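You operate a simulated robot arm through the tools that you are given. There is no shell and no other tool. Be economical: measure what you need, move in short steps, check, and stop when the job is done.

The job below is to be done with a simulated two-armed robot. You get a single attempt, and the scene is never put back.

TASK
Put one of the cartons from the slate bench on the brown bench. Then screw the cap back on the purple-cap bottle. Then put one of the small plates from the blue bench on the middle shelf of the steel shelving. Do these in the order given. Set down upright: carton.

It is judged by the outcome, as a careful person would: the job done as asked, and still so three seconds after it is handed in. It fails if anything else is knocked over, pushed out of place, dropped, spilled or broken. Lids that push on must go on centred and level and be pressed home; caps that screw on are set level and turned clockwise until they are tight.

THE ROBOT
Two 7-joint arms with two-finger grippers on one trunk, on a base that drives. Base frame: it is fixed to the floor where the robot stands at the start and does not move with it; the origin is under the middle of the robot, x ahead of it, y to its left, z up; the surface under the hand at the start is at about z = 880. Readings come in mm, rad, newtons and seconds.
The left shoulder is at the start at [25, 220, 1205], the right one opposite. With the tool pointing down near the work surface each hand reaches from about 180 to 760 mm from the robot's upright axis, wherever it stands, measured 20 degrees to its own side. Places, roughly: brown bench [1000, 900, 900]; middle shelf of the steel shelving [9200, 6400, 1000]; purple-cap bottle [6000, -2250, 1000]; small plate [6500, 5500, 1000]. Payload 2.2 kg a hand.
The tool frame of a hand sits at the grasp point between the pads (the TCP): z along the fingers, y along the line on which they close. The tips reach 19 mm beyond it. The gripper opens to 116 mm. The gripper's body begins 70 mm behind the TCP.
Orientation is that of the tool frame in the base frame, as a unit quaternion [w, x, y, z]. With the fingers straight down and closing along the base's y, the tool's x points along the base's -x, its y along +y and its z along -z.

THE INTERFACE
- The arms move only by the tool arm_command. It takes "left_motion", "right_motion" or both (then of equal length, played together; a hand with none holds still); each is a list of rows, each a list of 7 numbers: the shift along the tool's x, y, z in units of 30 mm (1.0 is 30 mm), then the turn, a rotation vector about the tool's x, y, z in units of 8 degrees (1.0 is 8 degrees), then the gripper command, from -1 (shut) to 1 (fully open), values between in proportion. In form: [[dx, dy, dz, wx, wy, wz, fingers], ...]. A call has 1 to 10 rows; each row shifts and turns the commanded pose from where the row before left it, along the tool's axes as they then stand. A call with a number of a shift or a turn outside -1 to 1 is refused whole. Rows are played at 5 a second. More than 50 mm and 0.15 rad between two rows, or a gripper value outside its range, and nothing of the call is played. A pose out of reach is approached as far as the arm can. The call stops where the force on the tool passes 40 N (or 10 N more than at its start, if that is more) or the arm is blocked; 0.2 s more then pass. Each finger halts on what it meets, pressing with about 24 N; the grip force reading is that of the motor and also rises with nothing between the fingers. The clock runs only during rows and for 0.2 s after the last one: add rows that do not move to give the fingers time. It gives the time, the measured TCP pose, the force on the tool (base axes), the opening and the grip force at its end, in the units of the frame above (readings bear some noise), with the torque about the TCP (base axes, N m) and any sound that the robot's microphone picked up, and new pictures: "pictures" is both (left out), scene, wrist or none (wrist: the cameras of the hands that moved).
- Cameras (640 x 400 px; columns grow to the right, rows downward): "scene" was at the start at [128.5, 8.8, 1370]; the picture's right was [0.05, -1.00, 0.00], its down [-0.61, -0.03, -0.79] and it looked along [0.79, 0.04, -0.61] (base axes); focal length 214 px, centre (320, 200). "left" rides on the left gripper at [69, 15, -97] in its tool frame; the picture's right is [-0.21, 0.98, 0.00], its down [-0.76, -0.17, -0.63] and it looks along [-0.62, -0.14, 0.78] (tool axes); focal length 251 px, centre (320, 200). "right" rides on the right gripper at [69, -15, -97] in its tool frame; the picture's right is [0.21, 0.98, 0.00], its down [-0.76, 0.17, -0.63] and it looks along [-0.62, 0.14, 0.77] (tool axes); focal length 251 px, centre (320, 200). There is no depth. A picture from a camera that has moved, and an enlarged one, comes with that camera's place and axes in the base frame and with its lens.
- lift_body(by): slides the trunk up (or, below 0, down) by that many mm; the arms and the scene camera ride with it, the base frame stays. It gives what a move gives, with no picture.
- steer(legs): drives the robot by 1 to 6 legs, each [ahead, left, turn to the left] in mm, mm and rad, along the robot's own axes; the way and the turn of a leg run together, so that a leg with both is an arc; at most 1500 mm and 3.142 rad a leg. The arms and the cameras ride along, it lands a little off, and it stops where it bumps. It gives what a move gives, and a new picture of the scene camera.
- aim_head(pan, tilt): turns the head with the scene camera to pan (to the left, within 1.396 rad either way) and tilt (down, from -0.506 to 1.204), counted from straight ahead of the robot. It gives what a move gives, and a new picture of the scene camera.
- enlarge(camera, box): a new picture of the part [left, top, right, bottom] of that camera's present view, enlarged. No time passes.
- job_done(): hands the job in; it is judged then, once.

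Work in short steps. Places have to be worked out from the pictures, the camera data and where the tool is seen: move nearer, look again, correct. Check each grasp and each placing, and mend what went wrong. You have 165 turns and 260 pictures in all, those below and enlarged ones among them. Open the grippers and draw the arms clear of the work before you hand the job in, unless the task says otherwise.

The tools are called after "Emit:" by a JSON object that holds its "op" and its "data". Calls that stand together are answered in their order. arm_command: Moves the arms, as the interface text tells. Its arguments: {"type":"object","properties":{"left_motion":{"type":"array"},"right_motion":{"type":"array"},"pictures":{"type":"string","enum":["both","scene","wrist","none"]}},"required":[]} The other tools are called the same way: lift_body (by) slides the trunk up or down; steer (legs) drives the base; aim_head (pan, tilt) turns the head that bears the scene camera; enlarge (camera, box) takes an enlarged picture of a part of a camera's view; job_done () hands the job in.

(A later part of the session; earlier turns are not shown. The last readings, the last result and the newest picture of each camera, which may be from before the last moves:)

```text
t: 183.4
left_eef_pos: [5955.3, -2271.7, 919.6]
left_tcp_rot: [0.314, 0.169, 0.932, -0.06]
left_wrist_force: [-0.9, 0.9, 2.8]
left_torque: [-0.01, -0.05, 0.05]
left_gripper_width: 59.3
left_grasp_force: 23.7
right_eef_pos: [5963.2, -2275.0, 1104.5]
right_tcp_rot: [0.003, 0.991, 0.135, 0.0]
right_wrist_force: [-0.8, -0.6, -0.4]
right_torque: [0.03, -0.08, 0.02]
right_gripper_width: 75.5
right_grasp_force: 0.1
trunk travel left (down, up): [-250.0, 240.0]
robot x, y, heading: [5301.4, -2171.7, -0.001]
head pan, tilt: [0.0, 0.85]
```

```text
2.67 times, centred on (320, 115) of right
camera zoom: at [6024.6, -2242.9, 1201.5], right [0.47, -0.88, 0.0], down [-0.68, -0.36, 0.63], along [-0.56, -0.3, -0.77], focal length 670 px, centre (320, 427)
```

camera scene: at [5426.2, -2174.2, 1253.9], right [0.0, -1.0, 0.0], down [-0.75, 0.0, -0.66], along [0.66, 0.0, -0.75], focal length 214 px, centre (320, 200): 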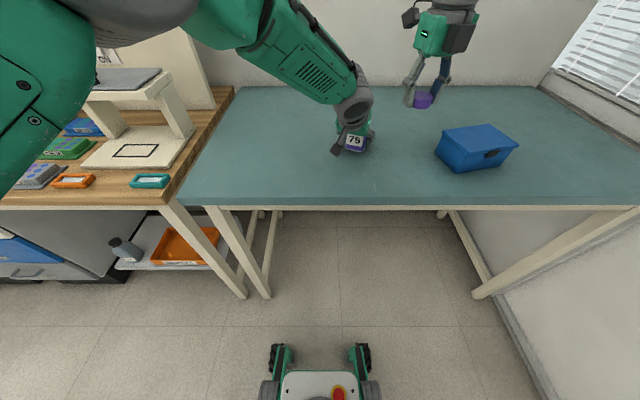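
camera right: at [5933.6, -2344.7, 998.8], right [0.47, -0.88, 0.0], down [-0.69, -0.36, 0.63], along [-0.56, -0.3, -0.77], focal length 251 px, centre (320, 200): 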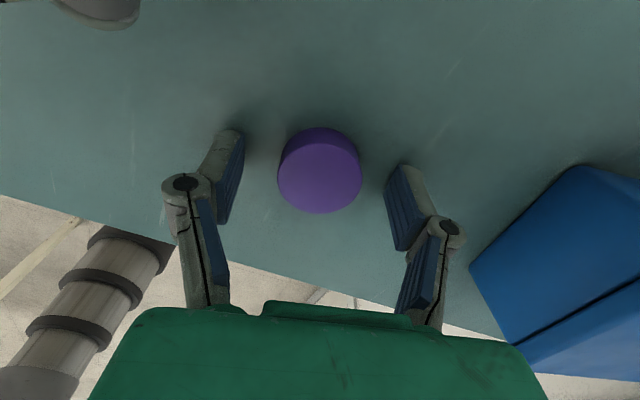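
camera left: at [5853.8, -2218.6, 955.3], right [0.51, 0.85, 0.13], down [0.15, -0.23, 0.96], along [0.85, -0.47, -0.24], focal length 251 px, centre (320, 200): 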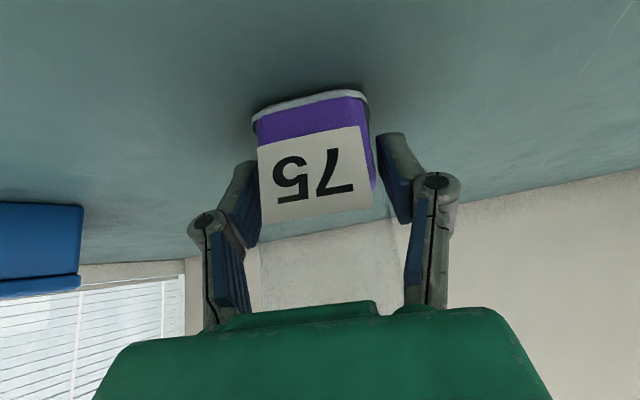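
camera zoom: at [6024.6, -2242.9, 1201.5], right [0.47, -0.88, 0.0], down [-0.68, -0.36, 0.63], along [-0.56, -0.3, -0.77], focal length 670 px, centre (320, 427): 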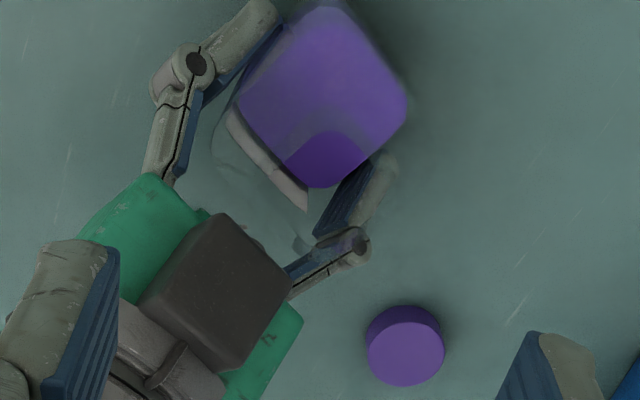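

Emit:
{"op": "enlarge", "data": {"camera": "right", "box": [285, 70, 360, 145]}}

```text
5.33 times, centred on (322, 108) of right
camera zoom: at [6024.6, -2242.9, 1201.5], right [0.47, -0.88, 0.0], down [-0.68, -0.36, 0.63], along [-0.56, -0.3, -0.77], focal length 1341 px, centre (307, 693)
```

zoom: 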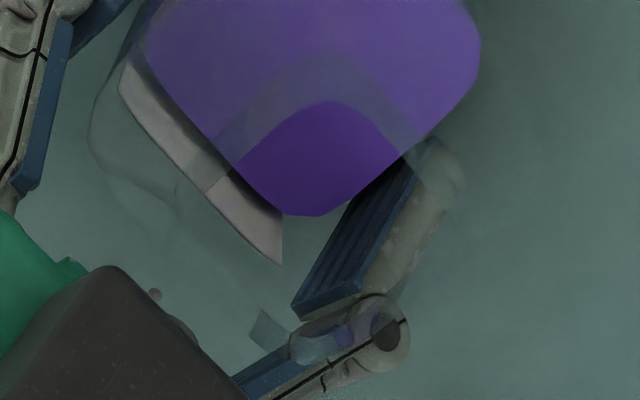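

Now the mouth is clear: radius ≈18, rim z≈1021, axis ≈ (5965.5, −2277.5). I return to the cap by the reverse path, 2 mm better centred.

Emit:
{"op": "arm_command", "data": {"right_motion": [[-0.22, 0.8, 0, 0, 0, 0, 0.3], [-0.22, 0.8, 0, 0, 0, 0, 0.3], [-0.22, 0.8, 0, 0, 0, 0, 0.3], [-0.22, 0.8, 0, 0, 0, 0, 0.3], [-0.92, -0.25, 0, 0, 0, 0, 0.3], [-0.95, -0.25, 0, 0, 0, 0, 0.3], [-0.93, -0.25, 0, 0, 0, 0, 0.3], [0, 0, 0.97, 0, 0, 0, 0.3], [0, 0, 0.97, 0, 0, 0, 0.3], [0, 0, 0.97, 0, 0, 0, 0.3]], "pictures": "none"}}

Emit:
{"op": "arm_command", "data": {"right_motion": [[0, 0, 0.97, 0, 0, 0, 0.3], [0, 0, 0.97, 0, 0, 0, 0.3], [0, 0, 0.5, 0, 0, 0, 0.3], [0, 0, 0, 0, 0, 0, 0.3], [0, 0, 0, 0, 0, 0, 0.3]], "pictures": "wrist"}}

```text
t: 185.6
left_eef_pos: [5952.8, -2273.0, 920.2]
left_tcp_rot: [0.314, 0.171, 0.932, -0.06]
left_wrist_force: [0.3, -0.4, 2.0]
left_torque: [-0.08, -0.06, -0.01]
left_gripper_width: 59.1
left_grasp_force: 24.9
right_eef_pos: [5874.4, -2379.1, 1016.4]
right_tcp_rot: [0.002, 0.991, 0.134, 0.001]
right_wrist_force: [-0.2, 0.4, -0.7]
right_torque: [0.02, -0.01, 0.02]
right_gripper_width: 75.3
right_grasp_force: 0.0
trunk travel left (down, up): [-250.0, 240.0]
robot x, y, heading: [5306.6, -2170.4, 0.001]
head pan, tilt: [0.0, 0.85]
```

```text
t: 186.8
left_eef_pos: [5954.9, -2273.6, 919.5]
left_tcp_rot: [0.314, 0.171, 0.932, -0.06]
left_wrist_force: [0.2, -0.5, 4.2]
left_torque: [-0.08, -0.06, 0.02]
left_gripper_width: 59.3
left_grasp_force: 23.9
right_eef_pos: [5872.8, -2377.9, 944.2]
right_tcp_rot: [0.003, 0.991, 0.135, 0.001]
right_wrist_force: [-0.2, 0.2, -0.8]
right_torque: [0.01, -0.02, 0.01]
right_gripper_width: 75.4
right_grasp_force: 0.0
trunk travel left (down, up): [-250.0, 240.0]
robot x, y, heading: [5305.4, -2171.3, 0.003]
head pan, tilt: [0.0, 0.85]
camera right: at [5933.6, -2344.8, 1040.4], right [0.47, -0.88, 0.0], down [-0.69, -0.36, 0.63], along [-0.56, -0.3, -0.77], focal length 251 px, centre (320, 200)
```

right: 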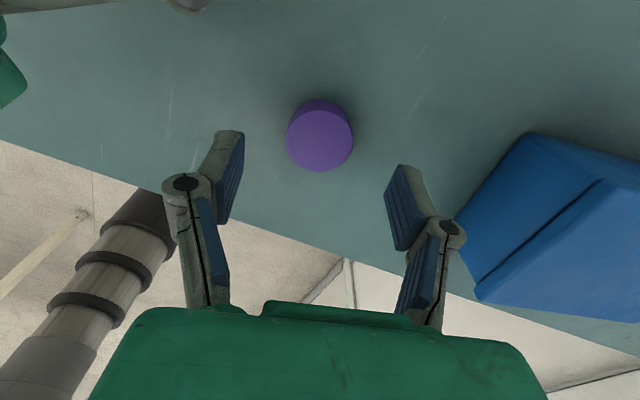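

Centred above the cap. I turn back to ψ≈−93° here so that a long clockwise stroke is available, then lower and grip.

Emit:
{"op": "arm_command", "data": {"right_motion": [[0, 0, 0, 0, 0, -0.9, 0.3], [0, 0, 0, 0, 0, -0.9, 0.3], [0, 0, 0, 0, 0, -0.9, 0.3], [0, 0, 0, 0, 0, -0.9, 0.3], [0, 0, 0, 0, 0, -0.9, 0.3], [0, 0, 0, 0, 0, -0.9, 0.3], [0, 0, 0, 0, 0, -0.9, 0.3], [0, 0, 0, 0, 0, -0.9, 0.3], [0, 0, 0, 0, 0, -0.9, 0.3], [0, 0, 0, 0, 0, -0.8, 0.3]], "pictures": "none"}}

Emit:
{"op": "arm_command", "data": {"right_motion": [[0, 0, 0.6, 0, 0, 0, 0.3], [0, 0, 0.6, 0, 0, 0, 0.3], [0, 0, 0.2, 0, 0, 0, 0.3], [0, 0, 0, 0, 0, 0, 0.3], [0, 0, 0, 0, 0, 0, 0.3]], "pictures": "none"}}

Emit:
{"op": "enlarge", "data": {"camera": "right", "box": [250, 80, 390, 240]}}

```text
t: 189.0
left_eef_pos: [5953.8, -2272.8, 919.9]
left_tcp_rot: [0.313, 0.172, 0.932, -0.06]
left_wrist_force: [0.5, -0.4, 3.3]
left_torque: [0.0, -0.06, -0.01]
left_gripper_width: 59.0
left_grasp_force: 24.1
right_eef_pos: [5875.2, -2377.3, 944.7]
right_tcp_rot: [0.002, 0.727, 0.687, -0.002]
right_wrist_force: [0.3, 0.2, -0.9]
right_torque: [0.01, -0.03, -0.01]
right_gripper_width: 75.4
right_grasp_force: 0.0
trunk travel left (down, up): [-250.0, 240.0]
robot x, y, heading: [5303.2, -2170.5, 0.002]
head pan, tilt: [0.0, 0.85]
```

```text
t: 190.2
left_eef_pos: [5954.4, -2273.1, 919.8]
left_tcp_rot: [0.313, 0.172, 0.932, -0.06]
left_wrist_force: [-0.8, 0.9, 2.1]
left_torque: [0.04, 0.04, 0.01]
left_gripper_width: 59.2
left_grasp_force: 24.5
right_eef_pos: [5875.6, -2379.5, 901.1]
right_tcp_rot: [0.002, 0.727, 0.686, -0.003]
right_wrist_force: [-0.6, 0.2, 0.5]
right_torque: [0.04, 0.01, 0.03]
right_gripper_width: 75.4
right_grasp_force: 0.2
trunk travel left (down, up): [-250.0, 240.0]
robot x, y, heading: [5308.7, -2169.8, -0.001]
head pan, tilt: [0.0, 0.85]
```

```text
2.50 times, centred on (320, 160) of right
camera zoom: at [5862.2, -2309.7, 998.0], right [0.99, 0.16, 0.0], down [0.12, -0.76, 0.64], along [0.1, -0.63, -0.77], focal length 629 px, centre (320, 300)
```

zoom: 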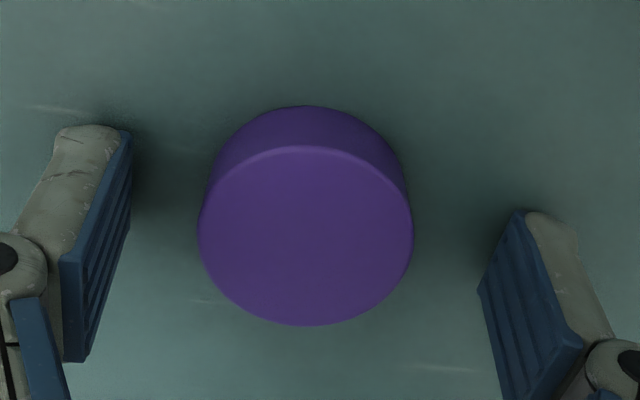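

Cap is 5.6 mm off along tool x and −2.9 mm along tool y; I correct, re-check after closing softly.

Emit:
{"op": "arm_command", "data": {"right_motion": [[0.187, -0.097, 0, 0, 0, 0, 0.3], [0, 0, 0, 0, 0, 0, 0.3], [0, 0, 0, 0, 0, 0, 0], [0, 0, 0, 0, 0, 0, -0.15], [0, 0, 0, 0, 0, 0, -0.25], [0, 0, 0, 0, 0, 0, -0.35], [0, 0, 0, 0, 0, 0, -1], [0, 0, 0, 0, 0, 0, -1]], "pictures": "none"}}

Emit:
{"op": "enlarge", "data": {"camera": "right", "box": [250, 80, 390, 240]}}

```text
t: 192.0
left_eef_pos: [5954.7, -2271.2, 920.1]
left_tcp_rot: [0.315, 0.17, 0.932, -0.059]
left_wrist_force: [-4.6, 37.2, 5.8]
left_torque: [-3.54, 0.15, -3.4]
left_gripper_width: 58.8
left_grasp_force: 24.2
right_eef_pos: [5872.8, -2375.5, 901.5]
right_tcp_rot: [0.002, 0.729, 0.685, -0.002]
right_wrist_force: [3.3, -38.9, -2.5]
right_torque: [3.57, 0.34, -0.1]
right_gripper_width: 41.4
right_grasp_force: 24.2
trunk travel left (down, up): [-250.0, 240.0]
robot x, y, heading: [5308.5, -2171.3, 0.005]
head pan, tilt: [0.0, 0.85]
```

```text
2.50 times, centred on (320, 160) of right
camera zoom: at [5860.0, -2304.9, 998.7], right [0.99, 0.16, 0.0], down [0.12, -0.76, 0.64], along [0.1, -0.63, -0.77], focal length 629 px, centre (320, 300)
```

zoom: 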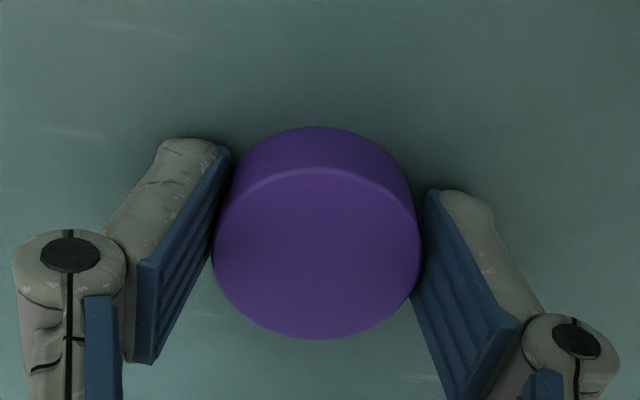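

The hands touch each other (≈38 N in y): the right camera box presses on the left hand. I move the right hand (with cap) away along −y at once.

Emit:
{"op": "arm_command", "data": {"right_motion": [[-0.3, 0, -0.1, 0, 0, 0, -1], [-0.6, 0, -0.1, 0, 0, 0, -1], [-0.6, 0, -0.3, 0, 0, 0, -1], [0, 0, 0, 0, 0, 0, -1]], "pictures": "both"}}

```text
t: 193.0
left_eef_pos: [5953.3, -2274.3, 920.6]
left_tcp_rot: [0.314, 0.172, 0.932, -0.06]
left_wrist_force: [-0.6, -1.3, 4.4]
left_torque: [0.12, -0.04, 0.0]
left_gripper_width: 59.0
left_grasp_force: 23.8
right_eef_pos: [5869.5, -2418.0, 918.6]
right_tcp_rot: [0.002, 0.727, 0.687, -0.002]
right_wrist_force: [-1.0, 0.4, -0.1]
right_torque: [0.03, 0.01, -0.01]
right_gripper_width: 40.9
right_grasp_force: 24.4
trunk travel left (down, up): [-250.0, 240.0]
robot x, y, heading: [5304.3, -2175.6, -0.001]
head pan, tilt: [0.0, 0.85]
camera scene: at [5425.9, -2175.2, 1254.0], right [0.0, -1.0, 0.0], down [-0.75, 0.0, -0.66], along [0.66, 0.0, -0.75], focal length 214 px, centre (320, 200)
camera right: at [5856.5, -2348.8, 1014.6], right [0.99, 0.16, 0.0], down [0.12, -0.76, 0.64], along [0.1, -0.63, -0.77], focal length 251 px, centre (320, 200)
```

scene: 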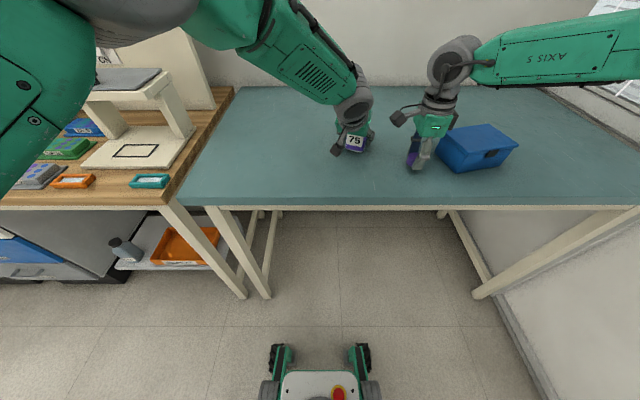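
right: 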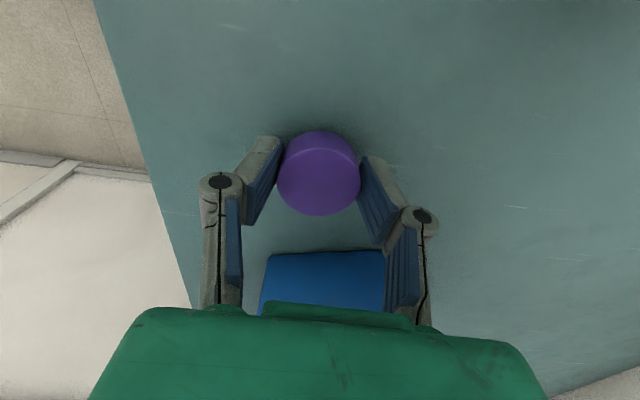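

Free again; cap is held squarely (40.9). I rise, go out to x≈5966, then come in along +y.

Emit:
{"op": "arm_command", "data": {"right_motion": [[0, 0, -0.87, 0, 0, 0, -1], [0, 0, -0.87, 0, 0, 0, -1], [0, 0, -0.87, 0, 0, 0, -1], [0, 0, -0.87, 0, 0, 0, -1], [0, 0, -0.87, 0, 0, 0, -1], [0, 0, -0.87, 0, 0, 0, -1], [0.05, 0.8, 0, 0, 0, 0, -1], [0.04, 0.8, 0, 0, 0, 0, -1], [0.04, 0.8, 0, 0, 0, 0, -1], [0.04, 0.8, 0, 0, 0, 0, -1]], "pictures": "none"}}

Emit:
{"op": "arm_command", "data": {"right_motion": [[0.8, -0.04, 0, 0, 0, 0, -1], [0.8, -0.04, 0, 0, 0, 0, -1], [0.8, -0.04, 0, 0, 0, 0, -1], [0.8, -0.04, 0, 0, 0, 0, -1], [0.8, -0.04, 0, 0, 0, 0, -1], [0.5, 0, 0, 0, 0, 0, -1], [0, 0, 0, 0, 0, 0, -1], [0, 0, 0, 0, 0, 0, -1]], "pictures": "none"}}

Emit:
{"op": "enlarge", "data": {"camera": "right", "box": [270, 80, 370, 200]}}

```text
t: 195.2
left_eef_pos: [5954.8, -2273.7, 920.3]
left_tcp_rot: [0.314, 0.17, 0.932, -0.06]
left_wrist_force: [1.3, -1.0, 4.3]
left_torque: [0.12, -0.19, -0.08]
left_gripper_width: 58.9
left_grasp_force: 24.2
right_eef_pos: [5965.4, -2416.9, 1073.2]
right_tcp_rot: [0.002, 0.727, 0.687, -0.001]
right_wrist_force: [0.2, 0.9, 0.1]
right_torque: [-0.01, 0.01, 0.03]
right_gripper_width: 40.9
right_grasp_force: 24.3
trunk travel left (down, up): [-250.0, 240.0]
robot x, y, heading: [5304.0, -2167.4, -0.002]
head pan, tilt: [0.0, 0.85]
```

```text
t: 197.0
left_eef_pos: [5954.7, -2271.8, 920.1]
left_tcp_rot: [0.314, 0.17, 0.932, -0.061]
left_wrist_force: [0.5, 0.2, 0.6]
left_torque: [0.0, -0.03, -0.02]
left_gripper_width: 59.1
left_grasp_force: 23.8
right_eef_pos: [5969.5, -2281.4, 1071.2]
right_tcp_rot: [0.002, 0.727, 0.687, -0.003]
right_wrist_force: [-0.5, -0.1, -0.6]
right_torque: [-0.01, -0.01, -0.04]
right_gripper_width: 40.7
right_grasp_force: 23.9
trunk travel left (down, up): [-250.0, 240.0]
robot x, y, heading: [5306.1, -2170.8, 0.001]
head pan, tilt: [0.0, 0.85]
```

```text
3.33 times, centred on (320, 140) of right
camera zoom: at [5956.3, -2212.2, 1167.7], right [0.99, 0.16, 0.0], down [0.12, -0.76, 0.64], along [0.1, -0.63, -0.77], focal length 838 px, centre (320, 400)
```

zoom: 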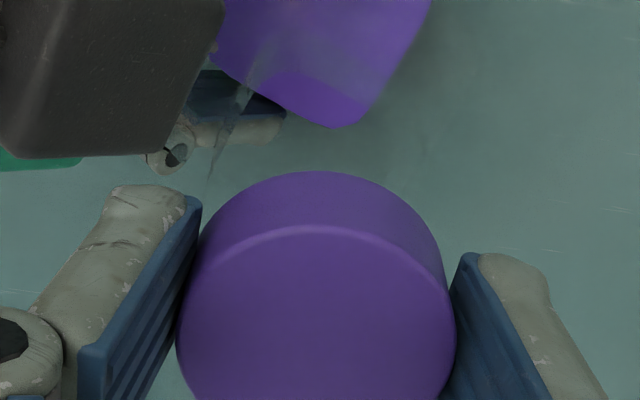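

Emit:
{"op": "enlarge", "data": {"camera": "right", "box": [280, 75, 370, 155]}}

```text
5.00 times, centred on (325, 115) of right
camera zoom: at [5956.3, -2212.2, 1167.7], right [0.99, 0.16, 0.0], down [0.12, -0.76, 0.64], along [0.1, -0.63, -0.77], focal length 1257 px, centre (295, 625)
```

zoom: 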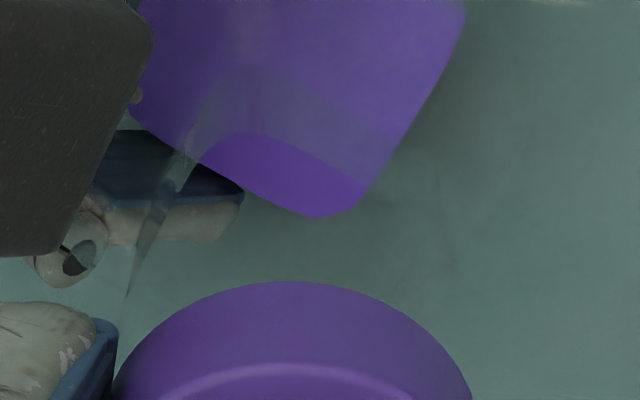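

Correcting by (−1.3, +2.6) mm, then down to just above the expected contact (TCP ≈1043).

Emit:
{"op": "arm_command", "data": {"right_motion": [[0.083, -0.048, 0, 0, 0, 0, -1], [0, 0, 0.25, 0, 0, 0, -1], [0, 0, 0.25, 0, 0, 0, -1], [0, 0, 0.2, 0, 0, 0, -1], [0, 0, 0, 0, 0, 0, -1], [0, 0, 0, 0, 0, 0, -1]], "pictures": "none"}}

Emit:
{"op": "enlarge", "data": {"camera": "right", "box": [260, 80, 380, 230]}}

```text
t: 198.4
left_eef_pos: [5955.8, -2272.7, 920.2]
left_tcp_rot: [0.314, 0.17, 0.932, -0.06]
left_wrist_force: [0.2, 0.4, 0.0]
left_torque: [0.01, -0.06, -0.01]
left_gripper_width: 59.0
left_grasp_force: 24.3
right_eef_pos: [5967.9, -2277.8, 1051.8]
right_tcp_rot: [0.002, 0.728, 0.686, -0.002]
right_wrist_force: [0.1, 0.4, 0.0]
right_torque: [0.03, 0.0, 0.0]
right_gripper_width: 40.7
right_grasp_force: 24.2
trunk travel left (down, up): [-250.0, 240.0]
robot x, y, heading: [5307.6, -2167.9, 0.003]
head pan, tilt: [0.0, 0.85]
```

```text
2.67 times, centred on (320, 155) of right
camera zoom: at [5954.4, -2208.5, 1148.3], right [0.99, 0.16, 0.0], down [0.12, -0.76, 0.64], along [0.1, -0.63, -0.77], focal length 670 px, centre (320, 320)
```

zoom: 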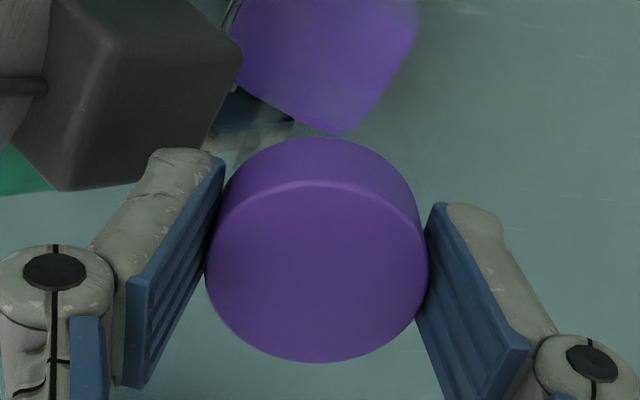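

Cap and axis agree within ~1 mm. I lower slowly to first contact.

Emit:
{"op": "arm_command", "data": {"right_motion": [[0, 0, 0.05, 0, 0, 0, -1], [0, 0, 0.05, 0, 0, 0, -1], [0, 0, 0.05, 0, 0, 0, -1], [0, 0, 0, 0, 0, 0, -1]], "pictures": "none"}}

Emit:
{"op": "arm_command", "data": {"right_motion": [[0, 0, 0.04, 0, 0, 0, -1], [0, 0, 0.04, 0, 0, 0, -1], [0, 0, 0, 0, 0, 0, -1]], "pictures": "none"}}

```text
t: 199.4
left_eef_pos: [5953.3, -2272.6, 920.7]
left_tcp_rot: [0.315, 0.169, 0.932, -0.059]
left_wrist_force: [4.3, 0.2, -12.4]
left_torque: [0.04, 0.19, -0.01]
left_gripper_width: 59.1
left_grasp_force: 24.0
right_eef_pos: [5968.3, -2277.6, 1047.5]
right_tcp_rot: [0.002, 0.728, 0.686, -0.001]
right_wrist_force: [-2.3, 0.2, 18.1]
right_torque: [0.24, 0.09, 0.07]
right_gripper_width: 41.0
right_grasp_force: 23.8
trunk travel left (down, up): [-250.0, 240.0]
robot x, y, heading: [5302.2, -2170.1, -0.001]
head pan, tilt: [0.0, 0.85]
```

```text
t: 200.2
left_eef_pos: [5953.0, -2272.5, 919.5]
left_tcp_rot: [0.314, 0.17, 0.932, -0.059]
left_wrist_force: [0.3, 0.9, -9.9]
left_torque: [0.23, -0.06, 0.0]
left_gripper_width: 58.8
left_grasp_force: 23.7
right_eef_pos: [5967.3, -2277.1, 1045.3]
right_tcp_rot: [0.002, 0.729, 0.685, -0.001]
right_wrist_force: [0.0, 1.9, 19.0]
right_torque: [0.21, -0.01, -0.01]
right_gripper_width: 41.1
right_grasp_force: 24.2
trunk travel left (down, up): [-250.0, 240.0]
robot x, y, heading: [5304.2, -2171.3, 0.002]
head pan, tilt: [0.0, 0.85]
```

Contact, and the torque says it bears on the +y side of the cap, so the cap must go further +y. I lift 4 mm, shift +y 1.5 mm and touch again lightly.

Emit:
{"op": "arm_command", "data": {"right_motion": [[0, 0, -0.15, 0, 0, 0, -1], [0.05, 0, 0, 0, 0, 0, -1], [0, 0, 0.05, 0, 0, 0, -1], [0, 0, 0.04, 0, 0, 0, -1], [0, 0, 0.03, 0, 0, 0, -1], [0, 0, 0, 0, 0, 0, -1]], "pictures": "none"}}

```text
t: 201.6
left_eef_pos: [5953.9, -2273.8, 920.2]
left_tcp_rot: [0.316, 0.17, 0.932, -0.06]
left_wrist_force: [0.7, 0.7, -3.0]
left_torque: [-0.05, 0.09, 0.02]
left_gripper_width: 59.1
left_grasp_force: 23.9
right_eef_pos: [5966.7, -2277.3, 1045.5]
right_tcp_rot: [0.002, 0.726, 0.687, -0.002]
right_wrist_force: [-0.6, -0.1, 3.2]
right_torque: [0.04, -0.02, -0.01]
right_gripper_width: 40.8
right_grasp_force: 23.6
trunk travel left (down, up): [-250.0, 240.0]
robot x, y, heading: [5305.8, -2171.2, -0.0]
head pan, tilt: [0.0, 0.85]
```

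Emit:
{"op": "arm_command", "data": {"right_motion": [[0.05, 0, 0, 0, 0, 0, -1], [0, 0, 0.03, 0, 0, 0, -1], [0, 0, 0, 0, 0, 0, -1]], "pictures": "none"}}

Emit:
{"op": "arm_command", "data": {"right_motion": [[0.04, 0, 0, 0, 0, 0, -1], [0, 0, 0.02, 0, 0, 0, -1], [0, 0, 0, 0, 0, 0, -1]], "pictures": "none"}}

```text
t: 202.4
left_eef_pos: [5954.9, -2272.5, 920.2]
left_tcp_rot: [0.314, 0.17, 0.932, -0.059]
left_wrist_force: [-1.4, 2.0, -6.3]
left_torque: [-0.16, -0.2, 0.05]
left_gripper_width: 59.1
left_grasp_force: 24.5
right_eef_pos: [5966.7, -2275.6, 1045.8]
right_tcp_rot: [0.002, 0.727, 0.686, 0.0]
right_wrist_force: [2.2, -2.0, 8.9]
right_torque: [0.13, 0.01, 0.02]
right_gripper_width: 40.7
right_grasp_force: 24.0
trunk travel left (down, up): [-250.0, 240.0]
robot x, y, heading: [5307.0, -2172.5, 0.0]
head pan, tilt: [0.0, 0.85]
```

```text
t: 203.2
left_eef_pos: [5954.9, -2273.5, 920.3]
left_tcp_rot: [0.315, 0.171, 0.932, -0.061]
left_wrist_force: [-4.1, 2.9, -1.1]
left_torque: [-0.1, -0.49, 0.02]
left_gripper_width: 59.0
left_grasp_force: 24.3
right_eef_pos: [5966.2, -2273.5, 1043.4]
right_tcp_rot: [0.001, 0.727, 0.687, -0.002]
right_wrist_force: [3.4, -2.1, 5.5]
right_torque: [0.05, 0.11, 0.01]
right_gripper_width: 40.6
right_grasp_force: 23.9
trunk travel left (down, up): [-250.0, 240.0]
robot x, y, heading: [5304.8, -2172.2, 0.004]
head pan, tilt: [0.0, 0.85]
```

z is dropping and small side forces appear — the cap is starting to slip over the neck. I follow the side force (+x 1 mm) and lower gently.

Emit:
{"op": "arm_command", "data": {"right_motion": [[0, 0.035, 0, 0, 0, 0, -1], [0, 0, 0.03, 0, 0, 0, -1], [0, 0, 0.03, 0, 0, 0, -1], [0, 0, 0, 0, 0, 0, -1]], "pictures": "none"}}

Emit:
{"op": "enlarge", "data": {"camera": "right", "box": [260, 80, 380, 230]}}

```text
t: 204.2
left_eef_pos: [5955.7, -2272.9, 921.2]
left_tcp_rot: [0.315, 0.169, 0.932, -0.059]
left_wrist_force: [0.6, -0.6, 2.5]
left_torque: [0.12, 0.07, -0.04]
left_gripper_width: 59.2
left_grasp_force: 23.9
right_eef_pos: [5969.4, -2273.4, 1043.4]
right_tcp_rot: [0.002, 0.727, 0.686, -0.002]
right_wrist_force: [-0.5, 0.7, -0.1]
right_torque: [-0.03, 0.01, 0.01]
right_gripper_width: 40.7
right_grasp_force: 24.3
trunk travel left (down, up): [-250.0, 240.0]
robot x, y, heading: [5308.2, -2170.7, -0.002]
head pan, tilt: [0.0, 0.85]
```

```text
2.67 times, centred on (320, 155) of right
camera zoom: at [5955.8, -2204.3, 1140.1], right [0.99, 0.16, 0.0], down [0.12, -0.76, 0.64], along [0.1, -0.63, -0.77], focal length 670 px, centre (320, 320)
```

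zoom: 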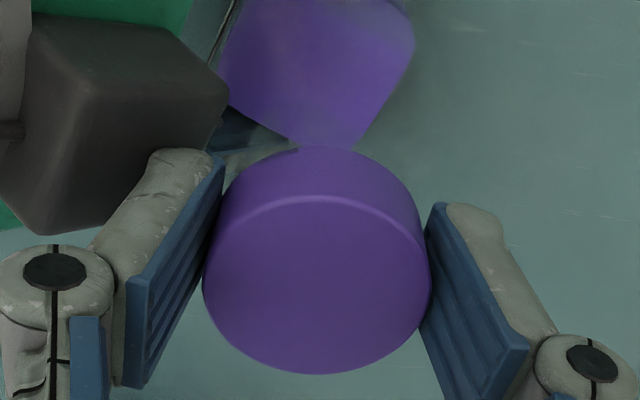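

Force vanished: the cap seems to have slipped over the rim. I lower further gently.

Emit:
{"op": "arm_command", "data": {"right_motion": [[0, 0, 0.04, 0, 0, 0, -1], [0, 0, 0.04, 0, 0, 0, -1], [0, 0, 0.04, 0, 0, 0, -1], [0, 0, 0, 0, 0, 0, -1]], "pictures": "none"}}

```text
t: 205.2
left_eef_pos: [5952.7, -2272.0, 919.2]
left_tcp_rot: [0.314, 0.171, 0.932, -0.061]
left_wrist_force: [-5.8, 1.4, -6.5]
left_torque: [0.0, -1.47, 0.03]
left_gripper_width: 59.1
left_grasp_force: 24.2
right_eef_pos: [5966.9, -2273.7, 1041.4]
right_tcp_rot: [0.002, 0.728, 0.686, 0.001]
right_wrist_force: [7.9, -0.5, 18.0]
right_torque: [0.23, 0.41, -0.08]
right_gripper_width: 40.6
right_grasp_force: 23.7
trunk travel left (down, up): [-250.0, 240.0]
robot x, y, heading: [5304.1, -2170.8, -0.003]
head pan, tilt: [0.0, 0.85]
```

The torque points at contact ~30 mm to the −x side: my right finger (and cap) meet the dark block on top of the left gripper, which stands too close to the neck. So I lift the cap away, then re-grip the bottle with the left hand ~17 mm further back and ~10 mm lower.

Emit:
{"op": "arm_command", "data": {"right_motion": [[0, 0, -0.5, 0, 0, 0, -1], [0, 0, -0.9, 0, 0, 0, -1], [-0.8, 0, -0.3, 0, 0, 0, -1], [-0.9, 0, 0, 0, 0, 0, -1], [-0.9, 0, 0, 0, 0, 0, -1], [-0.9, 0, 0, 0, 0, 0, -1], [0, 0, 0, 0, 0, 0, -1]], "pictures": "none"}}

Emit:
{"op": "enlarge", "data": {"camera": "scene", "box": [310, 50, 440, 170]}}

Emit:
{"op": "enlarge", "data": {"camera": "left", "box": [160, 40, 480, 320]}}

```text
t: 206.8
left_eef_pos: [5955.1, -2273.3, 919.7]
left_tcp_rot: [0.314, 0.172, 0.932, -0.06]
left_wrist_force: [0.3, -1.9, 3.2]
left_torque: [0.15, -0.05, -0.02]
left_gripper_width: 59.1
left_grasp_force: 24.6
right_eef_pos: [5961.8, -2378.9, 1094.7]
right_tcp_rot: [0.001, 0.727, 0.686, -0.003]
right_wrist_force: [-0.2, -0.6, -0.9]
right_torque: [0.0, 0.01, 0.0]
right_gripper_width: 40.8
right_grasp_force: 23.9
trunk travel left (down, up): [-250.0, 240.0]
robot x, y, heading: [5301.8, -2172.2, -0.002]
head pan, tilt: [0.0, 0.85]
```

```text
3.33 times, centred on (375, 110) of scene
camera zoom: at [5426.5, -2173.9, 1253.9], right [0.0, -1.0, 0.0], down [-0.75, 0.0, -0.66], along [0.66, 0.0, -0.75], focal length 715 px, centre (137, 500)
```

zoom: 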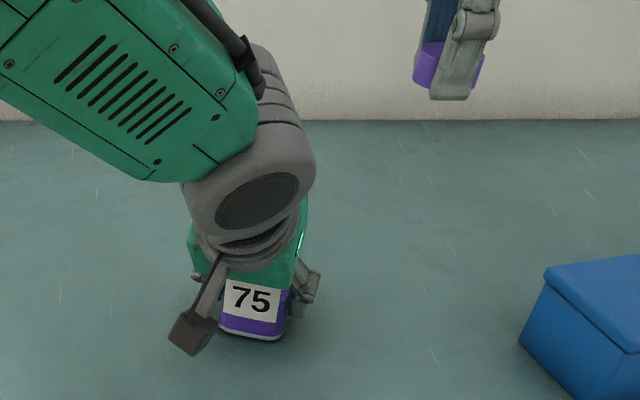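

```text
1.43 times, centred on (320, 180) of left
camera zoom: at [5853.7, -2218.6, 955.3], right [0.51, 0.85, 0.13], down [0.15, -0.23, 0.96], along [0.85, -0.47, -0.24], focal length 359 px, centre (320, 229)
```

zoom: 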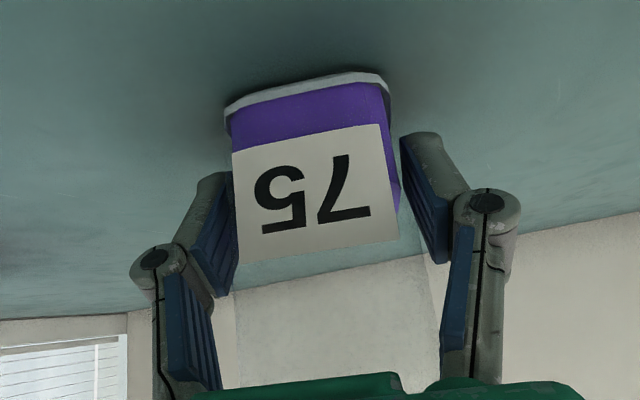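

I open the left hand, draw it ~17 mm back and 10 mm down, and check before re-closing.

Emit:
{"op": "arm_command", "data": {"left_motion": [[0, 0, 0, 0, 0, 0, 0.1], [0, 0, 0, 0, 0, 0, 0.3], [0.2, 0, 0, 0, 0, 0, 0.3], [0.2, 0, 0, 0, 0, 0, 0.3], [0.25, 0, -0.08, 0, 0, 0, 0.3], [0, 0, 0, 0, 0, 0, 0.3], [0, 0, 0, 0, 0, 0, 0.3]], "pictures": "wrist"}}

```text
t: 208.4
left_eef_pos: [5944.2, -2253.5, 906.3]
left_tcp_rot: [0.309, 0.157, 0.936, -0.064]
left_wrist_force: [0.4, -0.3, -0.4]
left_torque: [0.02, 0.0, 0.01]
left_gripper_width: 75.5
left_grasp_force: 0.1
right_eef_pos: [5961.4, -2378.6, 1092.8]
right_tcp_rot: [0.002, 0.727, 0.687, -0.002]
right_wrist_force: [0.1, -0.5, 0.3]
right_torque: [-0.01, -0.01, -0.01]
right_gripper_width: 40.5
right_grasp_force: 23.9
trunk travel left (down, up): [-250.0, 240.0]
robot x, y, heading: [5306.7, -2173.2, 0.003]
head pan, tilt: [0.0, 0.85]
camera left: at [5842.5, -2202.3, 942.5], right [0.49, 0.87, 0.11], down [0.17, -0.21, 0.96], along [0.86, -0.45, -0.25], focal length 251 px, centre (320, 200)
```

left: 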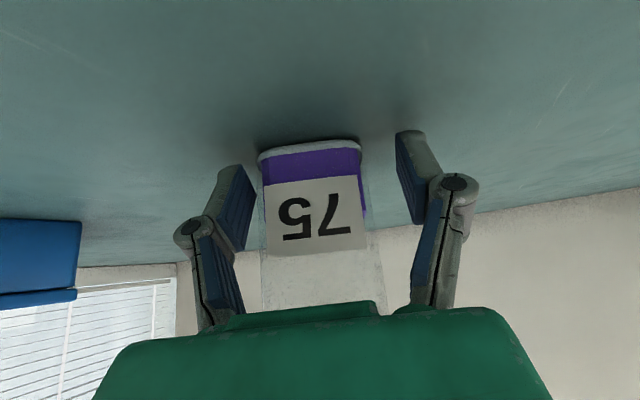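

The arm's limit shifts it sideways again. Better: retreat the left hand, stand the robot ~70 mm further left (left arm more stretched, bottle even better for the right), and approach anew with a flatter hand.

Emit:
{"op": "arm_command", "data": {"left_motion": [[0, 0, 0, 0, 0, 0, 0.8], [0, 0, -0.6, 0, 0, 0, 0.9], [0, 0, -0.9, 0, 0, 0, 0.9], [0, 0, -0.9, 0, 0, 0, 0.9], [0, 0, -0.9, 0, 0, 0, 0.9], [0, 0, 0, 0, 0, 0, 0.9]], "pictures": "wrist"}}

Emit:
{"op": "steer", "data": {"legs": [[-10, 75, 0]]}}

Emit:
{"op": "arm_command", "data": {"right_motion": [[0, 0, 0, 0, 0, 0, -1], [0, 0, 0, 0, 0, 0, -1], [0, 0, 0, 0, 0, 0, -1], [0, 0, 0, 0, 0, 0, -1], [0, 0, 0, 0, 0, 0, -1], [0, 0, 0, 0, 0, 0, -1], [0, 0, 0, 0, 0, 0, -1], [0, 0, 0, 0, 0, 0, -1], [0, 0, 0, 0, 0, 0, -1]], "pictures": "none"}}

Emit:
{"op": "arm_command", "data": {"right_motion": [[0, 0, 0, 0, 0, 0, -1], [0, 0, 0, 0, 0, 0, -1], [0, 0, 0, 0, 0, 0, -1], [0, 0, 0, 0, 0, 0, -1], [0, 0, 0, 0, 0, 0, -1], [0, 0, 0, 0, 0, 0, -1], [0, 0, 0, 0, 0, 0, -1], [0, 0, 0, 0, 0, 0, -1], [0, 0, 0, 0, 0, 0, -1]], "pictures": "scene"}}

```text
t: 209.6
left_eef_pos: [5877.1, -2219.7, 900.9]
left_tcp_rot: [0.242, 0.133, 0.957, -0.087]
left_wrist_force: [-0.8, 0.7, 1.0]
left_torque: [0.0, -0.02, 0.01]
left_gripper_width: 110.3
left_grasp_force: 0.0
right_eef_pos: [5956.8, -2374.4, 1098.7]
right_tcp_rot: [0.004, 0.727, 0.686, 0.0]
right_wrist_force: [-1.4, 0.5, -0.2]
right_torque: [-0.03, -0.03, 0.0]
right_gripper_width: 40.8
right_grasp_force: 23.8
trunk travel left (down, up): [-250.0, 240.0]
robot x, y, heading: [5303.8, -2172.3, 0.004]
head pan, tilt: [0.0, 0.85]
stopped in row 5 (left hand): the arm was blocked; the commanded pose is now the measured one
camera left: at [5780.3, -2169.5, 951.0], right [0.47, 0.88, 0.0], down [0.31, -0.17, 0.93], along [0.82, -0.44, -0.36], focal length 251 px, centre (320, 200)
```

left: 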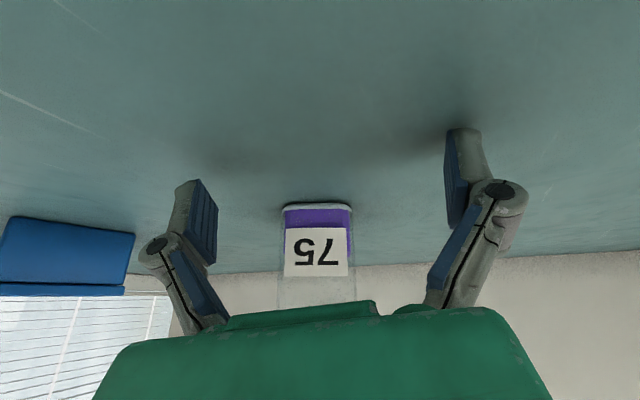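

```text
t: 210.6
left_eef_pos: [5873.2, -2180.6, 909.0]
left_tcp_rot: [0.245, 0.13, 0.958, -0.08]
left_wrist_force: [-0.5, -1.4, -0.7]
left_torque: [0.11, -0.04, 0.06]
left_gripper_width: 110.3
left_grasp_force: 0.2
right_eef_pos: [5948.1, -2345.3, 1090.5]
right_tcp_rot: [-0.007, 0.729, 0.684, 0.009]
right_wrist_force: [0.6, -3.5, -0.6]
right_torque: [0.26, 0.01, -0.05]
right_gripper_width: 40.7
right_grasp_force: 23.4
trunk travel left (down, up): [-250.0, 240.0]
robot x, y, heading: [5296.8, -2103.9, 0.005]
head pan, tilt: [0.0, 0.85]
camera scene: at [5417.0, -2132.6, 1253.6], right [0.0, -1.0, -0.02], down [-0.75, 0.01, -0.66], along [0.66, 0.02, -0.75], focal length 214 px, centre (320, 200)
```

scene: 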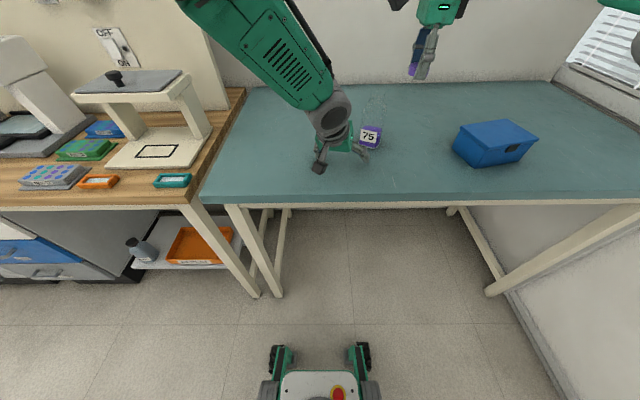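

```text
t: 212.6
left_eef_pos: [5869.3, -2154.9, 910.6]
left_tcp_rot: [0.246, 0.127, 0.957, -0.089]
left_wrist_force: [-0.3, 0.4, 0.9]
left_torque: [-0.03, 0.01, -0.02]
left_gripper_width: 110.1
left_grasp_force: 0.1
right_eef_pos: [5946.2, -2315.1, 1098.7]
right_tcp_rot: [0.003, 0.729, 0.685, 0.001]
right_wrist_force: [-0.2, 0.1, -0.9]
right_torque: [0.0, 0.02, 0.01]
right_gripper_width: 41.1
right_grasp_force: 24.1
trunk travel left (down, up): [-250.0, 240.0]
robot x, y, heading: [5294.0, -2104.5, 0.002]
head pan, tilt: [0.0, 0.85]
```

```text
t: 214.6
left_eef_pos: [5873.5, -2148.7, 917.8]
left_tcp_rot: [0.25, 0.119, 0.956, -0.098]
left_wrist_force: [0.3, 0.8, 0.7]
left_torque: [-0.01, 0.04, -0.06]
left_gripper_width: 110.3
left_grasp_force: 0.1
right_eef_pos: [5945.5, -2311.8, 1099.8]
right_tcp_rot: [0.005, 0.729, 0.684, 0.001]
right_wrist_force: [-0.7, 1.1, 0.1]
right_torque: [-0.12, -0.01, 0.03]
right_gripper_width: 40.9
right_grasp_force: 24.0
trunk travel left (down, up): [-250.0, 240.0]
robot x, y, heading: [5298.2, -2102.3, -0.005]
head pan, tilt: [0.0, 0.85]
camera scene: at [5417.3, -2092.1, 1253.8], right [0.0, -1.0, 0.01], down [-0.75, -0.01, -0.66], along [0.66, -0.01, -0.75], focal length 214 px, centre (320, 200)
```

scene: 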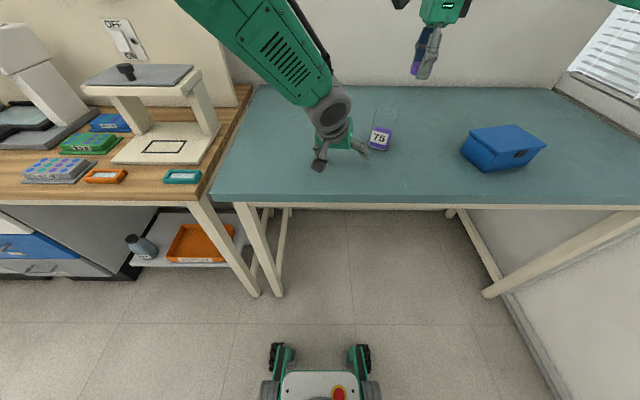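

The bottle's neck is now unobstructed for the scene camera; I measure it.

Emit:
{"op": "enlarge", "data": {"camera": "scene", "box": [340, 80, 420, 160]}}

Emit:
{"op": "enlarge", "data": {"camera": "left", "box": [160, 60, 480, 320]}}

```text
5.00 times, centred on (380, 120) of scene
camera zoom: at [5417.3, -2092.1, 1253.8], right [0.0, -1.0, 0.01], down [-0.75, -0.01, -0.66], along [0.66, -0.01, -0.75], focal length 1072 px, centre (20, 600)
```

zoom: 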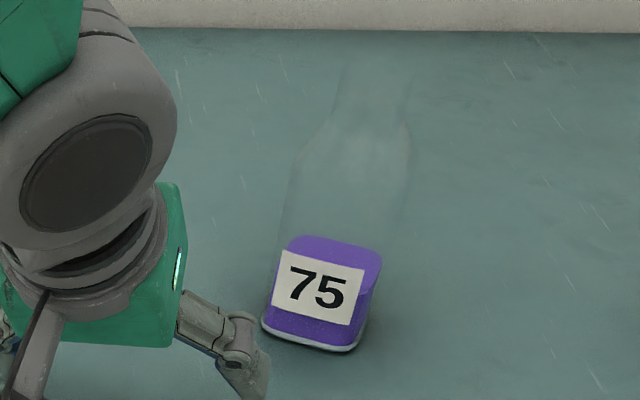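

```text
1.54 times, centred on (320, 190) of left
camera zoom: at [5776.2, -2098.9, 964.4], right [0.45, 0.89, -0.02], down [0.31, -0.14, 0.94], along [0.84, -0.43, -0.34], focal length 387 px, centre (320, 215)
```

zoom: 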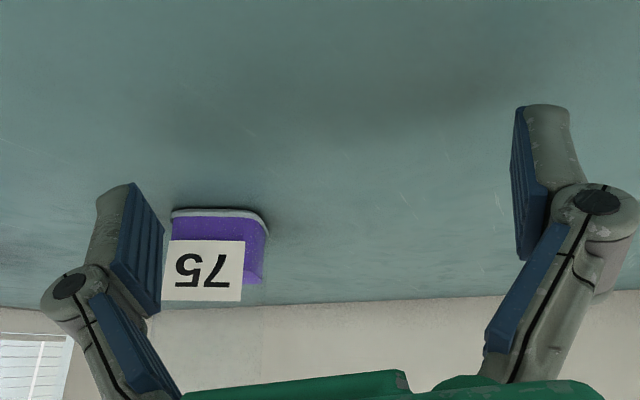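

Bottle is now at ≈ (5982, −2279), yaw ≈ −27°, standing well. I lift the left hand, move to a pre-grasp in front of it and try a flatter pitch of 55°.

Emit:
{"op": "arm_command", "data": {"left_motion": [[-0.39, -0.1, -0.67, 0, 0, 0, 1], [-0.39, -0.1, -0.67, 0, 0, 0, 1], [-0.39, -0.1, -0.67, 0, 0, 0, 1], [-0.2, -0.8, 0.23, 0, 0, 0, 1], [-0.2, -0.8, 0.23, 0, 0, 0, 1], [-0.2, -0.8, 0.23, 0, 0, 0, 1], [0, 0, 0, 0.06, -0.745, 0.405, 1], [0, 0, 0, 0.06, -0.745, 0.405, 1], [0, 0, 0, 0.06, -0.745, 0.405, 1], [0, 0, 0, 0.06, -0.745, 0.405, 1]], "pictures": "wrist"}}

```text
t: 216.8
left_eef_pos: [5872.0, -2245.1, 983.2]
left_tcp_rot: [0.447, 0.22, 0.861, -0.102]
left_wrist_force: [-0.9, 0.3, 0.6]
left_torque: [-0.01, -0.01, -0.03]
left_gripper_width: 116.1
left_grasp_force: 0.1
right_eef_pos: [5946.1, -2324.1, 1098.6]
right_tcp_rot: [0.001, 0.73, 0.684, 0.004]
right_wrist_force: [-0.6, -0.2, 0.2]
right_torque: [-0.01, 0.0, 0.0]
right_gripper_width: 40.9
right_grasp_force: 23.8
trunk travel left (down, up): [-250.0, 240.0]
robot x, y, heading: [5300.7, -2105.8, -0.001]
head pan, tilt: [0.0, 0.85]
camera left: at [5773.5, -2177.1, 984.4], right [0.57, 0.8, 0.2], down [-0.16, -0.13, 0.98], along [0.81, -0.59, 0.05], focal length 251 px, centre (320, 200)
```

left: 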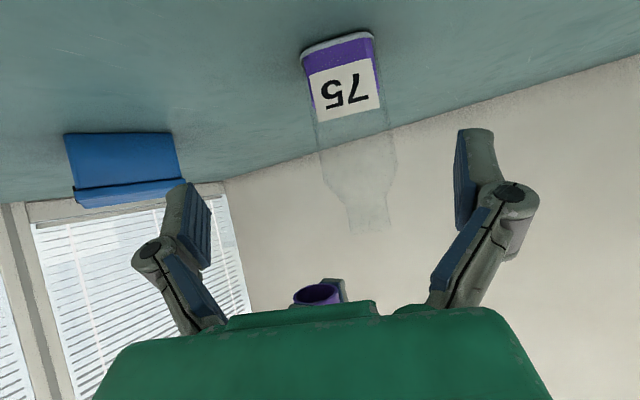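

55° reached freely, with a fine view of bottle and neck. I shift 21 mm sideways and slide in along the fingers, in two parts.

Emit:
{"op": "arm_command", "data": {"left_motion": [[0.15, 0.7, 0, 0, 0, 0, 1], [0, 0, 0.6, 0, 0, 0, 1], [0, 0, 0.6, 0, 0, 0, 1], [0, 0, 0.6, 0, 0, 0, 1], [0, 0, 0.6, 0, 0, 0, 1], [0, 0, 0, 0, 0, 0, 1], [0, 0, 0, 0, 0, 0, 1]], "pictures": "wrist"}}

```text
t: 218.4
left_eef_pos: [5934.4, -2253.1, 934.6]
left_tcp_rot: [0.445, 0.217, 0.863, -0.1]
left_wrist_force: [-0.8, -0.3, 0.1]
left_torque: [0.0, 0.01, 0.01]
left_gripper_width: 116.2
left_grasp_force: 0.1
right_eef_pos: [5945.8, -2326.3, 1097.6]
right_tcp_rot: [0.001, 0.73, 0.684, 0.004]
right_wrist_force: [-0.6, -1.1, 0.0]
right_torque: [-0.02, -0.04, 0.01]
right_gripper_width: 41.0
right_grasp_force: 24.4
trunk travel left (down, up): [-250.0, 240.0]
robot x, y, heading: [5294.5, -2108.1, -0.002]
head pan, tilt: [0.0, 0.85]
camera left: at [5835.2, -2184.5, 934.9], right [0.56, 0.8, 0.19], down [-0.15, -0.13, 0.98], along [0.81, -0.58, 0.05], focal length 251 px, centre (320, 200)
```

left: 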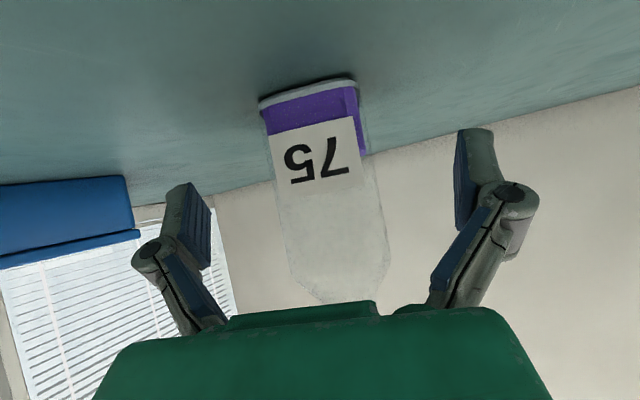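

Centred. I go the last 30 mm and close gradually.

Emit:
{"op": "arm_command", "data": {"left_motion": [[0, 0.05, 0.5, 0, 0, 0, 1], [0, 0, 0.5, 0, 0, 0, 1], [0, 0, 0, 0, 0, 0, 0.6], [0, 0, 0, 0, 0, 0, 0.25], [0, 0, 0, 0, 0, 0, 0.1], [0, 0, 0, 0, 0, 0, 0.03], [0, 0, 0, 0, 0, 0, -0.05], [0, 0, 0, 0, 0, 0, -0.3], [0, 0, 0, 0, 0, 0, -1], [0, 0, 0, 0, 0, 0, -1]], "pictures": "both"}}

Emit:
{"op": "enlarge", "data": {"camera": "scene", "box": [330, 60, 430, 160]}}

```text
t: 220.6
left_eef_pos: [5954.6, -2259.1, 919.4]
left_tcp_rot: [0.445, 0.218, 0.863, -0.102]
left_wrist_force: [1.2, -1.8, 4.2]
left_torque: [-0.23, -0.05, 0.02]
left_gripper_width: 59.1
left_grasp_force: 23.8
right_eef_pos: [5944.8, -2324.0, 1097.5]
right_tcp_rot: [0.001, 0.73, 0.684, 0.003]
right_wrist_force: [-0.2, 0.0, 0.0]
right_torque: [0.0, -0.02, -0.02]
right_gripper_width: 40.9
right_grasp_force: 24.4
trunk travel left (down, up): [-250.0, 240.0]
robot x, y, heading: [5299.1, -2105.3, 0.002]
head pan, tilt: [0.0, 0.85]
camera scene: at [5417.5, -2109.3, 1253.9], right [0.0, -1.0, 0.0], down [-0.75, 0.0, -0.66], along [0.66, 0.0, -0.75], focal length 214 px, centre (320, 200)
camera left: at [5857.1, -2191.1, 919.7], right [0.56, 0.8, 0.19], down [-0.15, -0.13, 0.98], along [0.81, -0.58, 0.05], focal length 251 px, centre (320, 200)
```

scene: 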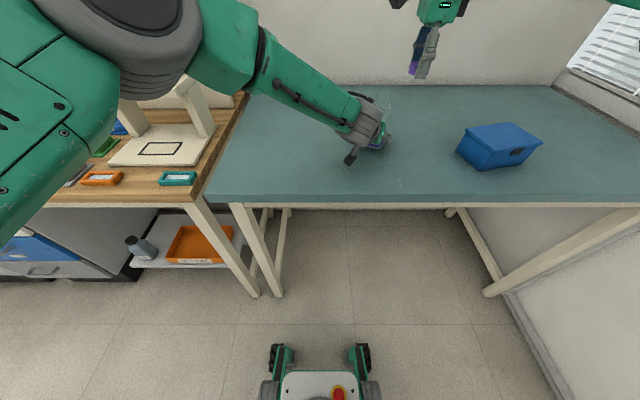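
left: 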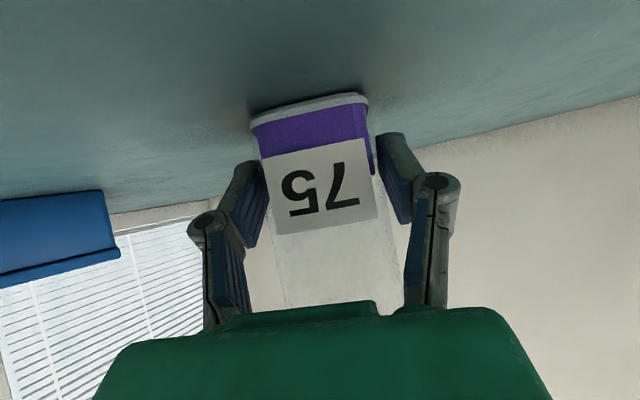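

```text
4.00 times, centred on (380, 110) of scene
camera zoom: at [5417.5, -2109.3, 1253.9], right [0.0, -1.0, 0.0], down [-0.75, 0.0, -0.66], along [0.66, 0.0, -0.75], focal length 858 px, centre (80, 560)
```

zoom: 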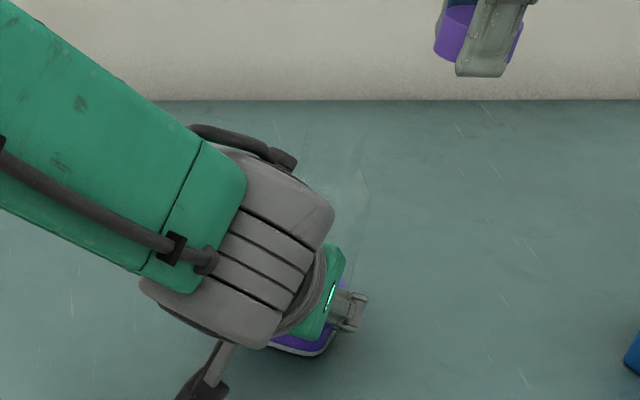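

Held at 55°, and the space around the neck is free now. I lift the bottle 8 mm and bring it 28 mm nearer for the right hand's reach, then set it down.

Emit:
{"op": "arm_command", "data": {"left_motion": [[-0.11, 0, -0.08, 0, 0, 0, -1], [-0.11, 0, -0.08, 0, 0, 0, -1], [0.16, -0.15, -0.22, 0, 0, 0, -1], [0.16, -0.15, -0.22, 0, 0, 0, -1], [0.15, -0.14, -0.22, 0, 0, 0, -1], [0, 0, 0, 0, 0, 0, -1], [0.07, 0, 0.05, 0, 0, 0, -1], [0.07, 0, 0.05, 0, 0, 0, -1], [0.07, 0, 0.05, 0, 0, 0, -1], [0, 0, 0, 0, 0, 0, -1]], "pictures": "wrist"}}

```text
t: 222.8
left_eef_pos: [5929.2, -2259.7, 919.8]
left_tcp_rot: [0.446, 0.217, 0.862, -0.101]
left_wrist_force: [-0.2, 0.0, -2.7]
left_torque: [-0.01, 0.04, 0.0]
left_gripper_width: 59.2
left_grasp_force: 23.6
right_eef_pos: [5945.6, -2323.7, 1097.8]
right_tcp_rot: [0.002, 0.73, 0.683, 0.004]
right_wrist_force: [0.0, -0.4, -0.3]
right_torque: [0.0, 0.01, 0.02]
right_gripper_width: 40.7
right_grasp_force: 23.9
trunk travel left (down, up): [-250.0, 240.0]
robot x, y, heading: [5297.7, -2104.9, -0.004]
head pan, tilt: [0.0, 0.85]
camera left: at [5830.3, -2190.9, 920.1], right [0.56, 0.8, 0.19], down [-0.15, -0.13, 0.98], along [0.81, -0.58, 0.05], focal length 251 px, centre (320, 200)
```

left: 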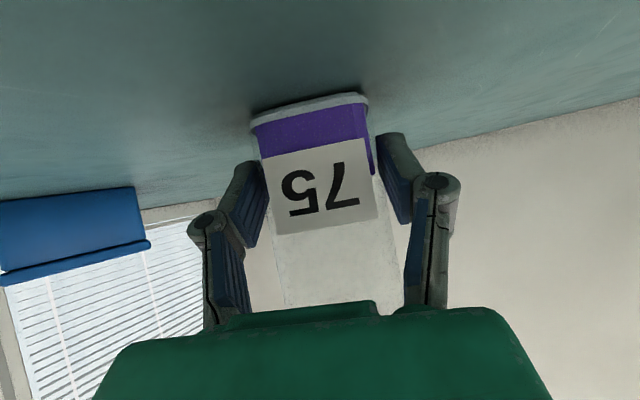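

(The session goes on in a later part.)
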